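You operate a simulated robot arm through the tools that you are given. There is no shell and no other tool. Be economical: measure what you need, move in short steps, check, and stop when the job is done.

The job below is to be done with a simulated robot arm. You get a single attempt, and the scene is never put back.

## Task
Fetch the scouring pad and set it on top of the hub cover.
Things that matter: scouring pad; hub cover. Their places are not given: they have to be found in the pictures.

Only the result counts: the job must be done as asked and must still hold three seconds after the hand-in. Knocking over, shifting, dropping, spilling or breaking anything else fails it. A push-on lid holds only when it is set on centred and level and pressed home; a screw cap is set on level and turned clockwise until tight.

## Robot
A 7-joint arm with a two-finger parallel gripper, fixed in place. Base frame: the origin is at the foot of the arm, x ahead of it, y to its left, z up; the work surface is at about z = 0. Units: cm, degrees, N and s.
With the tool pointing down near the work surface it reaches from about 24 to 62 cm from the base axis. Its first joint turns from -66.0 to 66.0 degrees. Payload 2.6 kg.
The TCP is the grasp point between the finger pads, 3 cm short of the fingertips. In the tool frame z runs along the fingers and y along their closing line. Largest opening 9.4 cm; finger width 2.8, thickness 1; the body of the gripper, 5 by 9.6 cm, starts 5.5 cm behind the TCP.
Orientation is that of the tool frame in the base frame, as a unit quaternion [x, y, z, w]. With the fingers straight down and closing along the base's y, the tool's x points along the base's -x, its y along +y and its z along -z.

## Interface
- The arm moves only by the tool jog_arm. Its argument "commands" is a list of rows, each a list of 6 numbers: the shift along the tool's x, y, z in units of 300 mm (1.0 is 300 mm), then the turn, a rotation vector about the tool's x, y, z in units of 180 degrees (1.0 is 180 degrees). In form: [[dx, dy, dz, ax, ay, az], ...]. A call has 1 to 20 rows; each row is the pose to reach, as a shift and turn from the pose commanded when the call began, along the tool's axes at that moment. "hand" is the opening in per cent of the stroke, from 0 (shut) to 100 (fully open), set as the call begins (left out, the last holds). A call with a number of a shift or a turn outside -1 to 1 is refused whole. Rows are played at 5 a second. More than 5 cm and 8.6 degrees between two rows, or a gripper value outside its range, and nothing of the call is played. Where a pose cannot be reached the arm comes as near as it can. A force on the tool above 40 N (or 10 N above the force at the start of the call, whichever is more), or a blocked arm, ends the call early, and 0.2 s more pass. Each finger travels about 7.2 cm/s and halts on what it meets, pressing with about 31 N; the grip force reading is that of the motor and also rises with nothing between the fingers. The clock runs only during rows and for 0.2 s after the last one: add rows that repeat a pose to give the fingers time. The reply holds the time, the measured pose of the TCP, the force on the tool along the base axes, the opening and the grip force, in the units named above and with some noise.
- Cameras (640 x 400 px; columns grow to the right, rows downward): "scene" is fixed at [3.75, 44.42, 54.5]; the picture's right is [-0.71, -0.70, 0.00], its down [-0.51, 0.52, -0.69] and it looks along [0.48, -0.49, -0.73] (base axes); focal length 249 px, centre (320, 200). "wrist" rides on the gripper at [7.6, 1.4, -10.2] in the tool frame; the picture's right is [-0.18, 0.98, 0.00], its down [-0.75, -0.14, -0.64] and it looks along [-0.63, -0.12, 0.77] (tool axes); focal length 243 px, centre (320, 200).
- capture(camera): a new picture of that camera. No time passes.
- pixel_to_xyz(camera, pixels): for up to 12 pixels [column, row] of the newest picture of that camera ("zoom" is the newest enlarged one), the place [x, y, z] in the base frame of the surface seen there, good to about 0.2 cm. No time passes.
- inspect(camera, box): a new picture of the part [left, top, right, bottom] of that camera's present view, enlarged. No time passes.
- job_done(): hands the job in; it is judged then, once.

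Keep the steps short. Do not move on a guess: measure, check each grasp and each placing, and mend mistakes. In all there are 60 turns and 20 pictures (those below and enlarged ones count). Leave the gripper open and the arm clear of the work at the hand-in unless told otherwise, and finish with a single line.

The tools are called after "Emit:" as name(argument=value, ...) on one line, values as JSON. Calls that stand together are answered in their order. jog_arm: Moves the arm, as the interface text tells. Its arguments: {"type":"object","properties":{"commands":{"type":"array"},"hand":{"type":"number"}},"required":["commands"]} The other tools are called the same way: capture (camera) takes a picture; pixel_to_xyz (camera, pixels) gives the place of the surface under pixels of a picture; inspect (camera, box) takes an enlarged picture of a part of a camera's view; job_done () hands the job in.

At the start:

```text
t: 0.0
ee_pos: [42.91, 13.62, 29.7]
ee_rot: [0.001, 1.0, 0.001, 0.0]
force: [0.0, 0.2, 0.4]
width: 9.39
grasp_force: 0.1
```

scene: 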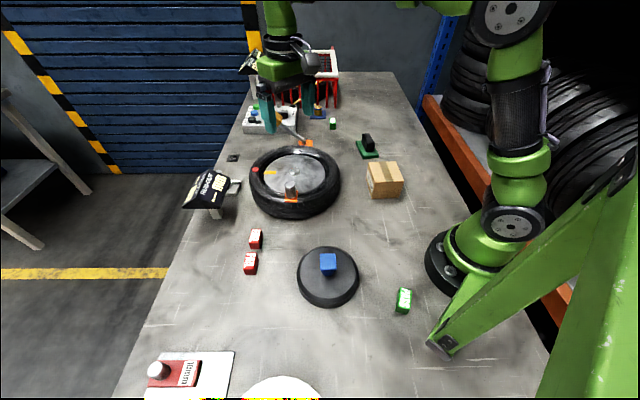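
wrist: 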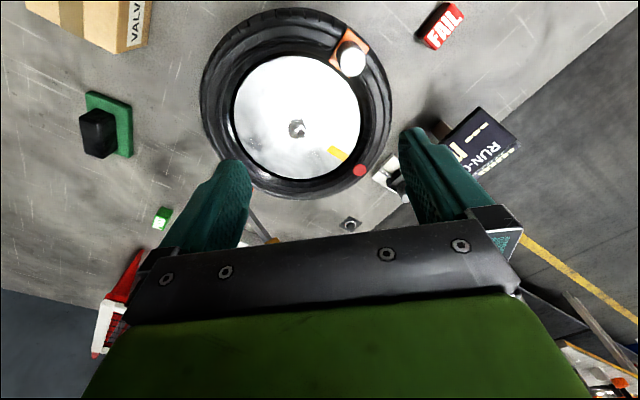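

I see a tyre with a metal disc at about (295,178), a black disc with a blue block at (328,275), and a green item with a black top at (367,148). I'll enlarge these areas to tell which is which.

Emit:
inspect(camera="scene", box=[220, 80, 420, 205])

Emit:
inspect(camera="scene", box=[220, 200, 440, 338])

```text
3.20 times, centred on (320, 142) of scene
```

zoom: 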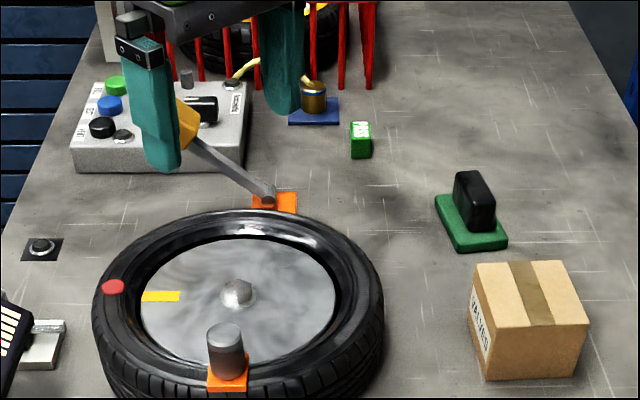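

```text
2.90 times, centred on (330, 269) of scene
```

zoom: 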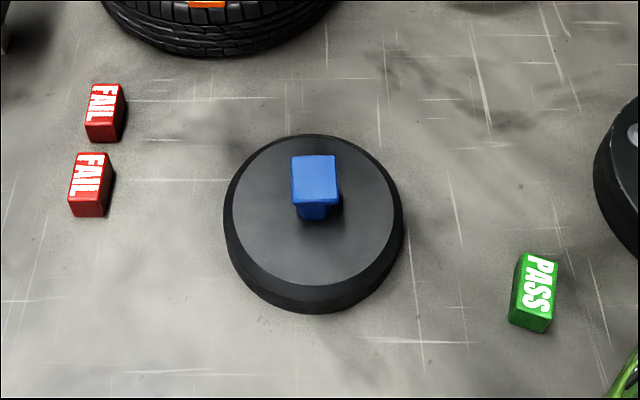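

The scouring pad looks like the green pad with the black grip. The hub cover could be either the black disc with the blue knob or the wheel's metal disc, so I'll measure both. First, points in this second zoom, plus scene pixels on the wheel and pad.

Emit:
pixel_to_xyz(camera="zoom", pixels=[[228, 205], [398, 205], [313, 140], [313, 278], [260, 170], [370, 240], [315, 180], [294, 157], [336, 157], [294, 202], [338, 203], [450, 220]])

Emit:
pixel_to_xyz(camera="scene", pixels=[[267, 172], [322, 172], [295, 158], [293, 191], [294, 171], [270, 190], [332, 180], [368, 136], [366, 145], [359, 153], [377, 155], [290, 187]])

Emit:
inspect(camera="wrist", box=[60, 0, 400, 212])

```text
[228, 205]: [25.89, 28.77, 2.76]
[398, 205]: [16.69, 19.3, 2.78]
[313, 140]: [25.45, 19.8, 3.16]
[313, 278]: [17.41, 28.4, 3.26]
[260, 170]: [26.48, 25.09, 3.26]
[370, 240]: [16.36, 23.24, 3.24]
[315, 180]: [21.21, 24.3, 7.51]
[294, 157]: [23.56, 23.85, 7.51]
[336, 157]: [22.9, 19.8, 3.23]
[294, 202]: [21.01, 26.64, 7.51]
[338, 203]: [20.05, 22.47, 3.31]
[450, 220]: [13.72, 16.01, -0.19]
```

```text
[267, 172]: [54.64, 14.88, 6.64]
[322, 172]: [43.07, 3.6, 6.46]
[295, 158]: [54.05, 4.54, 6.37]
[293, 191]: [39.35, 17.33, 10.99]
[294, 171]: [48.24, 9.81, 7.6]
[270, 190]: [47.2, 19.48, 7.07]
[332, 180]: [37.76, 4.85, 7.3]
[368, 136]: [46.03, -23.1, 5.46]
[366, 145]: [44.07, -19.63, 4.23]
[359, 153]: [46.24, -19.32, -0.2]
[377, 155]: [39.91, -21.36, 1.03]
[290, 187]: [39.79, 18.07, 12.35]
```

```text
1.88 times, centred on (230, 106) of wrist
```

zoom: 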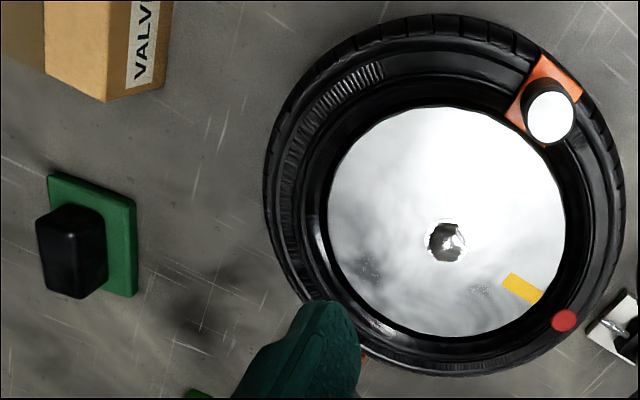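

The black disc is about 13 cm across with a knob top at z 7.5. The metal disc is about 16 cm across at z 6.4. Another round white thing is at the bottom edge, (283,390), next to a red item at (180,372). I'll enlarge that area before deciding.

Emit:
inspect(camera="scene", box=[130, 300, 350, 400])

Emit:
pixel_to_xyz(camera="scene", pixels=[[283, 390], [250, 395], [310, 395], [283, 379], [283, 372], [180, 372], [158, 368], [225, 380]])

```text
2.91 times, centred on (240, 350) of scene
```

zoom: 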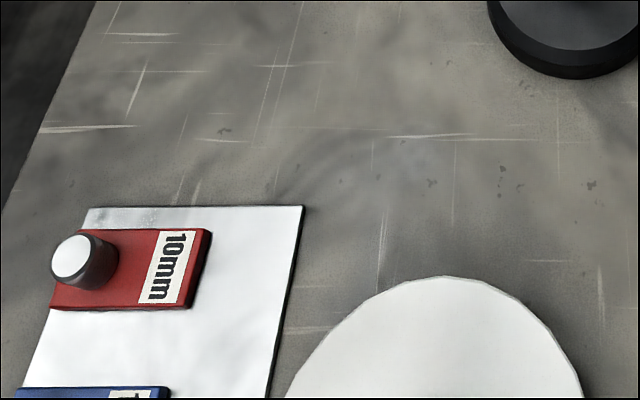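

```text
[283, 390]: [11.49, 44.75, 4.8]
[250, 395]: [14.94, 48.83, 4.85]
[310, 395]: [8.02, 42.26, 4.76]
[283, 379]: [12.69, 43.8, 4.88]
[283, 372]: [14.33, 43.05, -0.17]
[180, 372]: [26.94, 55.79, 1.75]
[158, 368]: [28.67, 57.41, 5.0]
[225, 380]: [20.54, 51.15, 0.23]
```

The white disc sits beyond the first joint's 66° limit, so it isn't a candidate. I'll move at height toward the pad so the wrist camera gets a closer look at it.

Emit:
jog_arm(commands=[[0.072, -0.109, 0, 0, 0, 0], [0.143, -0.218, 0, 0, 0, 0], [0.215, -0.327, 0, 0, 0, 0], [0.287, -0.435, 0, 0, 0, 0], [0.358, -0.544, 0, 0, 0, 0], [0.43, -0.653, 0, 0, 0, 0]], hand=100)

Emit:
jog_arm(commands=[[0.02, -0.12, 0.02, 0, 0, 0], [0.04, -0.24, 0.05, 0, 0, 0], [0.06, -0.36, 0.08, 0, 0, 0], [0.08, -0.46, 0.12, 0, 0, 0], [0.08, -0.46, 0.12, 0, 0, 0]])

Emit:
capture(camera="wrist")

Emit:
capture(camera="scene")

```text
t: 1.4
ee_pos: [29.87, -5.98, 29.74]
ee_rot: [0.0, 1.0, 0.0, -0.001]
force: [0.2, -0.7, 0.9]
width: 9.4
grasp_force: 0.1
```

```text
t: 2.6
ee_pos: [27.45, -19.99, 26.22]
ee_rot: [0.0, 1.0, 0.0, 0.0]
force: [0.1, -1.2, -0.1]
width: 9.39
grasp_force: 0.2
```

```text
13 pictures are left
```

wrist: 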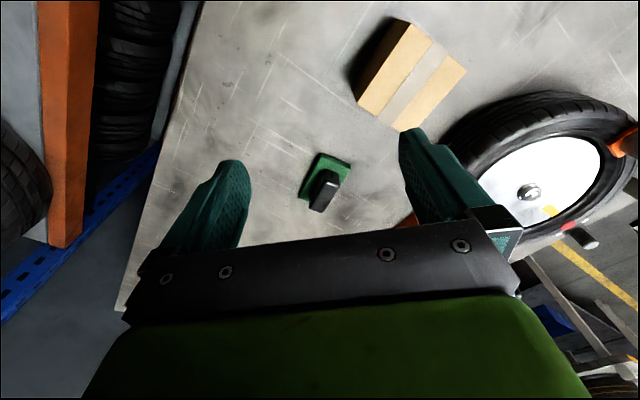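

```text
12 pictures are left
```

scene: 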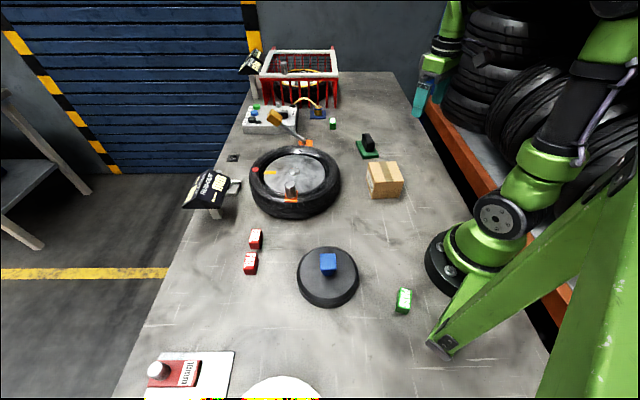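

The pad is in view at (325,180) in the wrist picture, with the box well clear of it. I'll enlarge it.

Emit:
inspect(camera="wrist", box=[270, 135, 380, 225])

Emit:
inspect(camera="scene", box=[345, 125, 393, 165])

```text
4.44 times, centred on (325, 180) of wrist
```

zoom: 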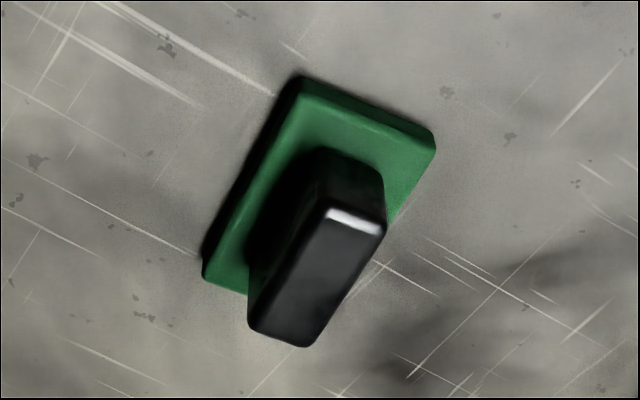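

```text
10.00 times, centred on (369, 145) of scene
```

zoom: 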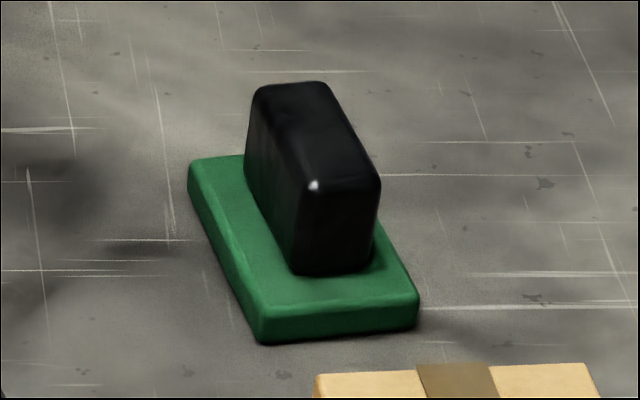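

This is clearly the scouring pad, with a handle block on top. I'll measure the corners of the handle and base.

Emit:
pixel_to_xyz(camera="zoom", pixels=[[262, 90], [322, 87], [298, 190], [372, 188], [315, 135], [195, 170], [262, 308], [412, 297], [300, 262], [365, 262], [335, 230], [260, 338]])

Emit:
pixel_to_xyz(camera="wrist", pixels=[[327, 184], [338, 186], [314, 208], [322, 211], [324, 198], [322, 154], [343, 163], [306, 196]])

```text
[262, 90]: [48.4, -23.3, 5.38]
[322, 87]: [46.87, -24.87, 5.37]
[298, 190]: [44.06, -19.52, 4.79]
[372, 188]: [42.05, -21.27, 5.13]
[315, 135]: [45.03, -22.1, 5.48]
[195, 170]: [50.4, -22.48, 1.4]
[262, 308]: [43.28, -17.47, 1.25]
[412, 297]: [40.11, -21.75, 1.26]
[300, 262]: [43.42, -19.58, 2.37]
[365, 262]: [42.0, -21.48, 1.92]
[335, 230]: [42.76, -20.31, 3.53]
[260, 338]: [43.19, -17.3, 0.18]
```

```text
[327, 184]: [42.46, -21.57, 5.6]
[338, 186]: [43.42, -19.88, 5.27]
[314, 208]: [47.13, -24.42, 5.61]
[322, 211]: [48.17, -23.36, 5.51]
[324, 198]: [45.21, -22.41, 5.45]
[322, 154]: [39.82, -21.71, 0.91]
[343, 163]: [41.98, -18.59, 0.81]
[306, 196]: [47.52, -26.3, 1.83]
```

Handle: centre about (45.3, -22.3), top z 5.5, long axis at about -36.5°, width about 2.3 cm. The pad base is about 8.7 × 5.3 cm, with its top at z 1.3. Next I'll move above it and turn the fingers +36.5° about tool z, so they close across the narrow side.

Emit:
jog_arm(commands=[[-0.12, -0.015, 0.03, 0, 0, 0.034], [-0.24, -0.03, 0.08, 0, 0, 0.068], [-0.36, -0.045, 0.14, 0, 0, 0.102], [-0.48, -0.06, 0.21, 0, 0, 0.136], [-0.595, -0.076, 0.29, 0, 0, 0.17], [-0.595, -0.076, 0.4, 0, 0, 0.203], [-0.595, -0.076, 0.4, 0, 0, 0.203]], hand=100)

Emit:
capture(camera="scene")

```text
t: 4.2
ee_pos: [45.26, -22.09, 14.09]
ee_rot: [0.315, 0.949, -0.001, 0.001]
force: [-0.2, -0.2, 0.0]
width: 9.36
grasp_force: 0.0
```

```text
9 pictures are left
```

scene: 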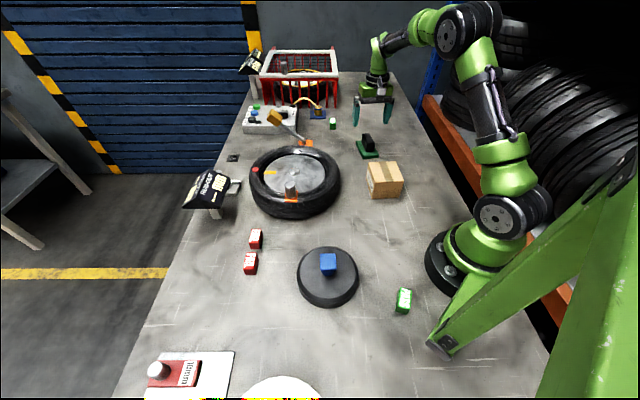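

The TCP is at (45.26, -22.09, 14.1) and the fingers straddle the handle. I'll go down to z 5.0, then close.

Emit:
jog_arm(commands=[[0, 0, 0.1, 0, 0, 0], [0, 0, 0.2, 0, 0, 0], [0, 0, 0.26, 0, 0, 0], [0, 0, 0.303, 0, 0, 0], [0, 0, 0.303, 0, 0, 0]], hand=100)

Emit:
jog_arm(commands=[[0, 0, 0, 0, 0, 0], [0, 0, 0, 0, 0, 0], [0, 0, 0, 0, 0, 0], [0, 0, 0, 0, 0, 0], [0, 0, 0, 0, 0, 0]], hand=0)

```text
t: 5.4
ee_pos: [45.37, -22.04, 4.95]
ee_rot: [0.314, 0.95, 0.0, 0.0]
force: [0.4, 0.1, 0.5]
width: 9.4
grasp_force: 0.1
```

```text
t: 6.6
ee_pos: [45.38, -21.99, 4.97]
ee_rot: [0.313, 0.95, 0.0, 0.0]
force: [0.0, -0.9, -1.5]
width: 3.37
grasp_force: 30.6
```

The fingers closed on something 3.4 cm wide at 31 N. I'll lift straight up and check.

Emit:
jog_arm(commands=[[0, 0, -0.05, 0, 0, 0], [0, 0, -0.15, 0, 0, 0], [0, 0, -0.3, 0, 0, 0], [0, 0, -0.45, 0, 0, 0], [0, 0, -0.6, 0, 0, 0], [0, 0, -0.7, 0, 0, 0], [0, 0, -0.7, 0, 0, 0]])

Emit:
inspect(camera="scene", box=[240, 0, 480, 150])

```text
t: 8.2
ee_pos: [45.43, -21.91, 26.0]
ee_rot: [0.314, 0.949, 0.0, 0.0]
force: [-0.5, 0.4, -0.5]
width: 3.39
grasp_force: 31.2
```

```text
2.67 times, centred on (360, 75) of scene
```

zoom: 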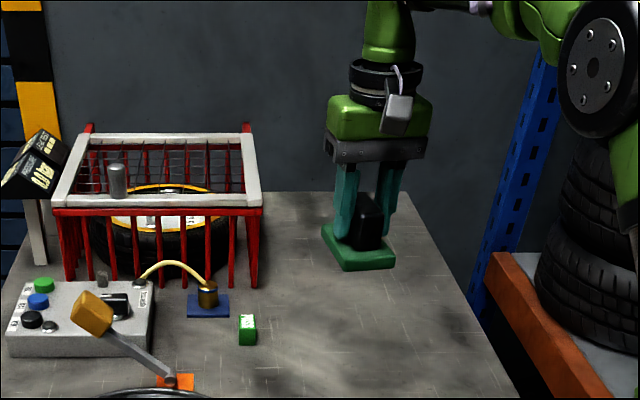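

The pad is held firmly and level. The black disc with the knob is a loose, handled cover of about 13–14 cm, which would fit the wheel's recess, so it is the hub cover. The silver disc is part of the wheel. I'll take a close zoom to measure the cover and knob.

Emit:
inspect(camera="scene", box=[288, 240, 368, 310])

Emit:
inspect(camera="scene", box=[245, 140, 345, 220])

```text
5.71 times, centred on (328, 275) of scene
```

zoom: 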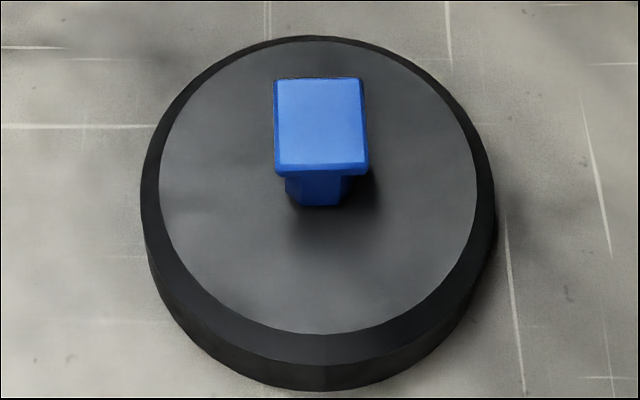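

```text
5.00 times, centred on (295, 180) of scene
```

zoom: 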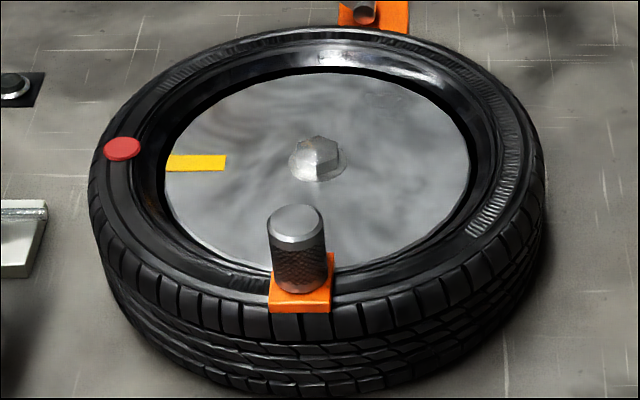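

In that zoom the cover has a flat top, a bevelled edge and a T-shaped knob in the centre. I'll measure the knob corners and the rim of the flat, converted to scene pixels.

Emit:
pixel_to_xyz(camera="scene", pixels=[[321, 255], [334, 255], [335.5, 267.5], [321.2, 267.5], [328, 261], [301, 271.5], [354, 271.5], [328, 248.5], [328, 297], [310, 285], [345, 285], [328, 285]])

```text
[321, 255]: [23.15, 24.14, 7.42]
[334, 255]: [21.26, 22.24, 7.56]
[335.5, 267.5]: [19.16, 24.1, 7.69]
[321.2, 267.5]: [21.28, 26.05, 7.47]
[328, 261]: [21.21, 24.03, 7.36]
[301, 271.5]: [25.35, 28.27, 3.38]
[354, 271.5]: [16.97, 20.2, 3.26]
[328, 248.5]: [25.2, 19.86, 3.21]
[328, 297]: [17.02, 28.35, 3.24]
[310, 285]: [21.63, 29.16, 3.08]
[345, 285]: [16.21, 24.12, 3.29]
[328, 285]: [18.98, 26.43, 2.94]
```

Cover flat: centre about (21.2, 24.2), radius about 5.9, z 3.2. The knob is 3 × 3 cm with faces at 45°, top at 7.5. I'll place the pad on the far side of the knob, centred 4.75 cm out along 45° at (24.55, 27.5), with its long side parallel to the knob face. I'll carry it at height in two legs.

Emit:
jog_arm(commands=[[0.11, 0.065, 0, 0, 0, 0], [0.22, 0.13, 0, 0, 0, 0], [0.33, 0.195, 0, 0, 0, 0], [0.44, 0.26, 0, 0, 0, 0], [0.55, 0.325, 0, 0, 0, 0], [0.66, 0.39, 0, 0, 0, 0], [0.77, 0.454, 0, 0, 0, 0]])

Emit:
jog_arm(commands=[[0.11, 0.065, 0, 0, 0, 0.007], [0.22, 0.13, 0, 0, 0, 0.014], [0.33, 0.195, 0, 0, 0, 0.021], [0.44, 0.26, 0, 0, 0, 0.028], [0.55, 0.325, 0, 0, 0, 0.035], [0.66, 0.39, 0, 0, 0, 0.042], [0.77, 0.454, 0, 0, 0, 0.0467], [0.77, 0.454, 0, 0, 0, 0.0467], [0.77, 0.454, 0, 0, 0, 0.0467]])

```text
t: 9.8
ee_pos: [34.82, 2.78, 25.8]
ee_rot: [0.314, 0.949, 0.0, 0.001]
force: [-0.4, -0.1, -1.0]
width: 3.37
grasp_force: 31.2
```

```text
t: 11.8
ee_pos: [24.58, 27.37, 26.17]
ee_rot: [0.382, 0.924, 0.0, -0.001]
force: [-0.5, -0.5, -2.5]
width: 3.39
grasp_force: 31.1
```

I'm over (24.58, 27.37), turned to 45°. I'll go down to z 14, with the pad bottom at about 9, and check alignment with the knob.

Emit:
jog_arm(commands=[[0, 0, 0.13, 0, 0, 0], [0, 0, 0.26, 0, 0, 0], [0, 0, 0.36, 0, 0, 0], [0, 0, 0.406, 0, 0, 0], [0, 0, 0.406, 0, 0, 0]])

Emit:
inspect(camera="scene", box=[230, 180, 390, 310])

```text
t: 13.0
ee_pos: [24.55, 27.32, 13.87]
ee_rot: [0.383, 0.924, 0.0, 0.0]
force: [0.3, 0.0, -1.2]
width: 3.37
grasp_force: 31.4
```

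```text
3.08 times, centred on (310, 245) of scene
```

zoom: 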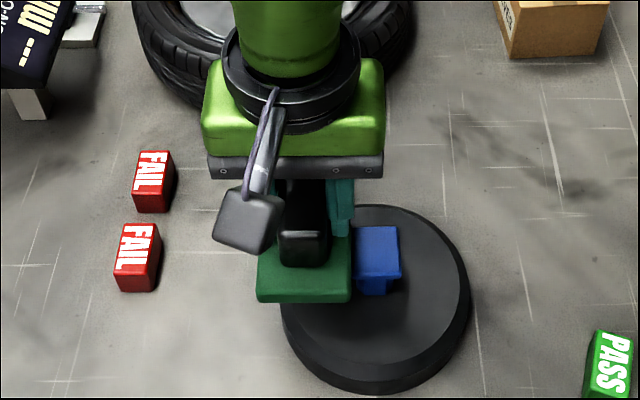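

The pad hangs level to the left of the knob in this view. I'll measure its edges against the knob.

Emit:
pixel_to_xyz(camera="zoom", pixels=[[347, 280], [260, 278], [346, 298], [260, 298], [347, 240], [345, 265], [340, 232], [358, 240], [360, 270], [305, 215]])

```text
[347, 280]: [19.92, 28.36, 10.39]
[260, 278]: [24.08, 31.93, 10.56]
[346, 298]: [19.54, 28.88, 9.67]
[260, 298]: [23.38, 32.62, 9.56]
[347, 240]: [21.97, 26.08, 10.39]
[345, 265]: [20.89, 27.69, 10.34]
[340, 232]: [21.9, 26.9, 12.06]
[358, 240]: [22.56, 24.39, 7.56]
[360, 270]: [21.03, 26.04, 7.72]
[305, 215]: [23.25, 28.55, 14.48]
```

Pad offset from the knob centre is 2.1 to 7.6 cm and the knob face is at 1.5, so it clears, with the pad centre well inside the flat. I'll go straight down to just above contact.

Emit:
jog_arm(commands=[[0, 0, 0.06, 0, 0, 0], [0, 0, 0.12, 0, 0, 0], [0, 0, 0.16, 0, 0, 0], [0, 0, 0.175, 0, 0, 0], [0, 0, 0.175, 0, 0, 0]])

Emit:
jog_arm(commands=[[0, 0, 0.003, 0, 0, 0], [0, 0, 0.006, 0, 0, 0], [0, 0, 0.009, 0, 0, 0], [0, 0, 0.012, 0, 0, 0], [0, 0, 0.012, 0, 0, 0]])

```text
t: 13.5
ee_pos: [24.76, 27.44, 12.35]
ee_rot: [0.384, 0.923, 0.004, 0.002]
force: [-3.4, -4.3, 13.5]
width: 3.46
grasp_force: 31.3
stopped in row 2: the force on the tool passed its limit (the readings are from after the stop); the commanded pose is now the measured one
```

```text
t: 14.1
ee_pos: [24.78, 27.46, 12.25]
ee_rot: [0.386, 0.922, 0.006, 0.003]
force: [-2.4, -2.6, 9.0]
width: 3.44
grasp_force: 30.9
stopped in row 2: the force on the tool passed its limit (the readings are from after the stop); the commanded pose is now the measured one
```

Contact came early: TCP z 12.3 puts the pad bottom at about 7.4, which is the knob's height. I'll back up 2 cm and look.

Emit:
jog_arm(commands=[[0, 0, -0.03, 0, 0, 0], [0, 0, -0.067, 0, 0, 0], [0, 0, -0.067, 0, 0, 0]])

Emit:
inspect(camera="scene", box=[270, 210, 370, 310])

```text
t: 14.9
ee_pos: [24.93, 27.4, 14.25]
ee_rot: [0.386, 0.923, 0.005, 0.003]
force: [-0.3, -0.1, -1.8]
width: 3.39
grasp_force: 30.9
```

```text
4.00 times, centred on (320, 260) of scene
```

zoom: 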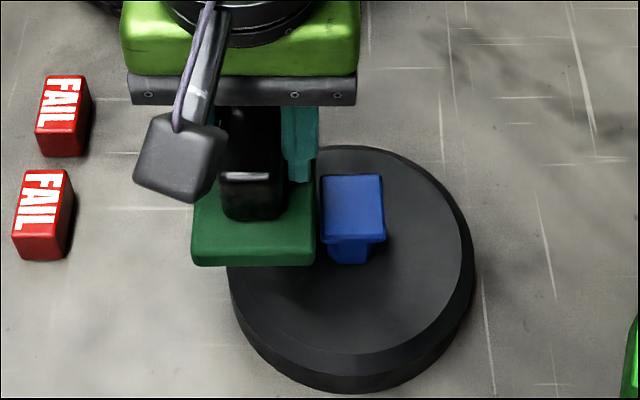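

I'll measure the pad's inner edge along its full length, and the knob.

Emit:
pixel_to_xyz(camera="zoom", pixels=[[312, 240], [313, 215], [313, 195], [314, 183], [195, 242], [312, 260], [195, 262], [316, 165], [316, 130], [325, 180], [326, 230], [255, 190]])

```text
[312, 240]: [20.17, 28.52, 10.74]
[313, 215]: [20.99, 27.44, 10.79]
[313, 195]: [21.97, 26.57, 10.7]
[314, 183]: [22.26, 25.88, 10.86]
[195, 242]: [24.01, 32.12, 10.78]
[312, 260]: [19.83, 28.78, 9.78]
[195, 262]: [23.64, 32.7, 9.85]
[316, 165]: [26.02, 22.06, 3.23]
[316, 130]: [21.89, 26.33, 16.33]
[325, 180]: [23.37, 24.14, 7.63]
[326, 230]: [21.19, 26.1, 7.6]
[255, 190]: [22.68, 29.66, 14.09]
```

The scene view shows a 0.6 cm gap between pad and knob, so the knob may not be what it touched. I'll look from the wrist camera, which sees the other side.

Emit:
capture(camera="wrist")

```text
3 pictures are left
```

wrist: 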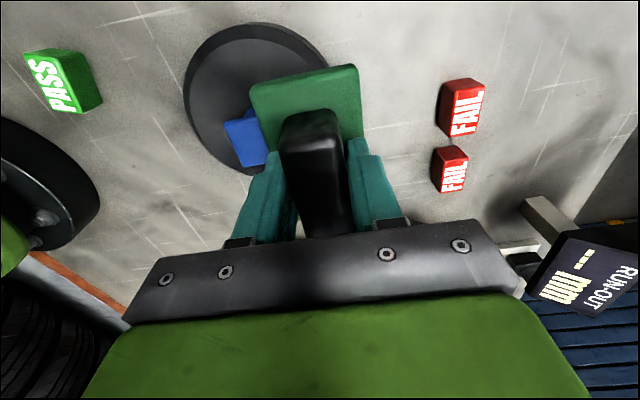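

I see nothing on the outer side. I'll measure pad and knob points from this view too.

Emit:
pixel_to_xyz(camera="wrist", pixels=[[253, 92], [262, 125], [268, 145], [354, 70], [359, 130], [228, 125], [244, 162], [262, 155], [255, 125], [246, 115], [300, 90], [264, 164]])

```text
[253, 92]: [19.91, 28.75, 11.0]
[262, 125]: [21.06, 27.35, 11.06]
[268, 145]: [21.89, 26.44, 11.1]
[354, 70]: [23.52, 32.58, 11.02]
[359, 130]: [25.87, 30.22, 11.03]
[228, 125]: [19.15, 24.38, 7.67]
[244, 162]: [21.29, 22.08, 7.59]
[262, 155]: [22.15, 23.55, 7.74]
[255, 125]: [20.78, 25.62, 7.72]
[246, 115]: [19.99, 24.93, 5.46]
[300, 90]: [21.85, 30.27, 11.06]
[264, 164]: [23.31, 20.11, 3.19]
```

Both views agree that the pad bottom met the solid knob head at z 7.6; its collision shape seems a bit wider than it looks. The cover hasn't moved. The ledge beside the knob is too narrow for a 5.4 cm pad, which would hang over the edge. The knob head is the cover's flat top, about 3 × 3 cm and level, so I'll centre the pad there. That keeps the whole pad within the cover's outline. I'll slide 5 cm to the centre at this height and take out the 0.65° tilt.

Emit:
jog_arm(commands=[[0, -0.02, -0.02, 0.0018, 0, 0], [0.003, -0.08, -0.02, 0.0036, 0, 0], [0.005, -0.13, -0.02, 0.0036, 0, 0], [0.005, -0.165, -0.02, 0.0036, 0, 0], [0.005, -0.165, -0.02, 0.0036, 0, 0], [0.005, -0.165, -0.02, 0.0036, 0, 0]])

Emit:
inspect(camera="scene", box=[270, 210, 370, 310])

```text
t: 16.3
ee_pos: [21.15, 24.05, 14.85]
ee_rot: [0.386, 0.923, 0.001, 0.001]
force: [-0.5, -0.3, -0.7]
width: 3.38
grasp_force: 30.9
```

```text
4.00 times, centred on (320, 260) of scene
```

zoom: 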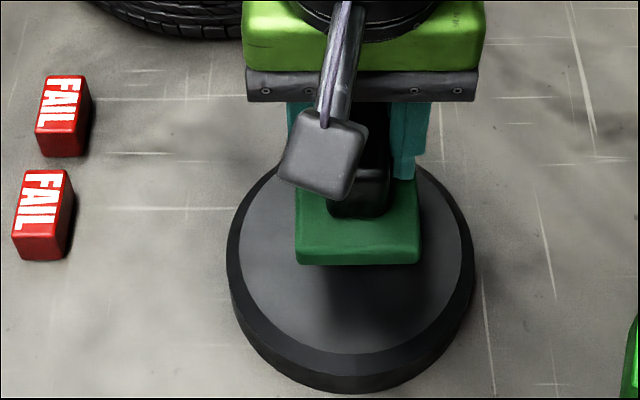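

The pad is over the cover. I'll check its centre.

Emit:
pixel_to_xyz(camera="zoom", pixels=[[299, 240], [417, 240], [300, 215], [416, 195], [360, 240], [360, 262], [360, 200], [340, 213], [383, 213]])

```text
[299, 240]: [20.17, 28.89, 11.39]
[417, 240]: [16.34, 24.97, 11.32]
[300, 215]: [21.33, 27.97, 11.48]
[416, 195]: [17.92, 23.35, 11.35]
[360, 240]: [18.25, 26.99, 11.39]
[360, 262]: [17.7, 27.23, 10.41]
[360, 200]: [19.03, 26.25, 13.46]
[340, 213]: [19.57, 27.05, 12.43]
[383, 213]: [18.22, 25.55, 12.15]
```

Pad centre in the 45° axes is (31.97, -2.05) against the knob's (32.03, -2.05), so it is centred. I'll lower 2 cm, then creep in small steps.

Emit:
jog_arm(commands=[[0, 0, 0.03, 0, 0, 0], [0, 0, 0.06, 0, 0, 0], [0, 0, 0.065, 0, 0, 0], [0, 0, 0.065, 0, 0, 0]])

Emit:
jog_arm(commands=[[0, 0, 0.003, 0, 0, 0], [0, 0, 0.006, 0, 0, 0], [0, 0, 0.006, 0, 0, 0]])

```text
t: 17.3
ee_pos: [21.09, 24.14, 12.81]
ee_rot: [0.385, 0.923, 0.0, 0.001]
force: [0.3, 0.5, -0.1]
width: 3.39
grasp_force: 30.5
```

```text
t: 18.1
ee_pos: [21.2, 24.09, 12.71]
ee_rot: [0.385, 0.923, 0.0, 0.001]
force: [0.5, -0.3, -1.2]
width: 3.37
grasp_force: 31.0
```

No contact yet at z 12.7. I'll keep creeping in 1 mm steps.

Emit:
jog_arm(commands=[[0, 0, 0.003, 0, 0, 0], [0, 0, 0.003, 0, 0, 0]])

Emit:
jog_arm(commands=[[0, 0, 0.003, 0, 0, 0], [0, 0, 0.003, 0, 0, 0]])

```text
t: 18.7
ee_pos: [21.23, 24.09, 12.47]
ee_rot: [0.385, 0.923, 0.0, 0.002]
force: [-1.6, -0.7, 4.0]
width: 3.38
grasp_force: 31.0
```

```text
t: 19.3
ee_pos: [21.17, 24.03, 12.39]
ee_rot: [0.385, 0.923, 0.0, 0.001]
force: [-3.2, -3.8, 14.5]
width: 3.38
grasp_force: 31.0
```

Contact: 14.5 N upward at z 12.4, as expected for the knob top. I'll ease up about 1 mm, then open partly while staying still.

Emit:
jog_arm(commands=[[0, 0, -0.0025, 0, 0, 0], [0, 0, -0.0025, 0, 0, 0]])

Emit:
jog_arm(commands=[[0, 0, 0, 0, 0, 0], [0, 0, 0, 0, 0, 0], [0, 0, 0, 0, 0, 0], [0, 0, 0, 0, 0, 0]], hand=65)

```text
t: 19.9
ee_pos: [21.15, 24.06, 12.53]
ee_rot: [0.385, 0.923, 0.0, 0.002]
force: [1.0, 0.4, 1.6]
width: 3.37
grasp_force: 31.0
```

```text
t: 20.9
ee_pos: [21.19, 23.99, 12.57]
ee_rot: [0.385, 0.923, 0.0, 0.001]
force: [-0.5, 0.5, -0.2]
width: 6.11
grasp_force: 0.0
```

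The pad is released and the force is about zero. I'll rise straight up 12 cm, then move sideways away from the cover so I can see it.

Emit:
jog_arm(commands=[[0, 0, -0.03, 0, 0, 0], [0, 0, -0.08, 0, 0, 0], [0, 0, -0.18, 0, 0, 0], [0, 0, -0.3, 0, 0, 0], [0, 0, -0.4, 0, 0, 0], [-0.1, 0, -0.45, 0, 0, 0], [-0.22, 0, -0.45, 0, 0, 0], [-0.34, 0, -0.45, 0, 0, 0], [-0.46, 0, -0.45, 0, 0, 0], [-0.58, 0, -0.45, 0, 0, 0], [-0.58, 0, -0.45, 0, 0, 0]])

Emit:
inspect(camera="scene", box=[270, 210, 390, 310])

```text
t: 23.3
ee_pos: [33.39, 11.57, 25.82]
ee_rot: [0.385, 0.923, 0.001, 0.001]
force: [-0.3, -0.1, 0.3]
width: 6.12
grasp_force: 0.0
```

```text
4.00 times, centred on (330, 260) of scene
```

zoom: 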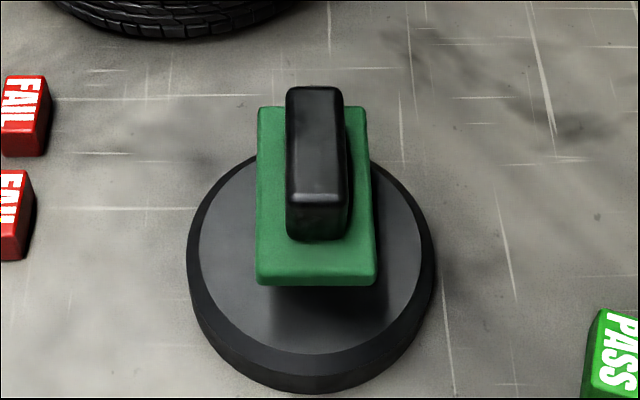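

The pad stands on the cover's knob. I'll check that it is level.

Emit:
pixel_to_xyz(camera="zoom", pixels=[[263, 115], [362, 115], [262, 270], [370, 270], [310, 110], [318, 185]])

Emit:
jog_arm(commands=[[0, 0, 0, 0, 0, 0], [0, 0, 0, 0, 0, 0], [0, 0, 0, 0, 0, 0], [0, 0, 0, 0, 0, 0], [0, 0, 0, 0, 0, 0], [0, 0, 0, 0, 0, 0], [0, 0, 0, 0, 0, 0], [0, 0, 0, 0, 0, 0], [0, 0, 0, 0, 0, 0], [0, 0, 0, 0, 0, 0]], hand=100)

```text
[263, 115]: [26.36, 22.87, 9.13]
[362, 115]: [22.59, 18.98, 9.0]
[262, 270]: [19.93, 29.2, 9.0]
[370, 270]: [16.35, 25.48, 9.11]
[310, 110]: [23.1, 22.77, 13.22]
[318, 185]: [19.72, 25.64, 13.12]
```

```text
t: 25.5
ee_pos: [33.43, 11.73, 25.96]
ee_rot: [0.385, 0.923, 0.0, 0.001]
force: [-0.1, -0.4, 0.3]
width: 9.4
grasp_force: 0.2
```

All four corners of the pad read z 9.0–9.1, so it is level, and its centre at (21.3, 24.1) is right on the cover's centre. The gripper is open and clear, so I'm handing in.

Emit:
job_done()

```text
The job is handed in.
```

I set the scouring pad level and centred on the knob of the black disc, which I took to be the hub cover, not beside the knob; it's handed in with the gripper open and clear.
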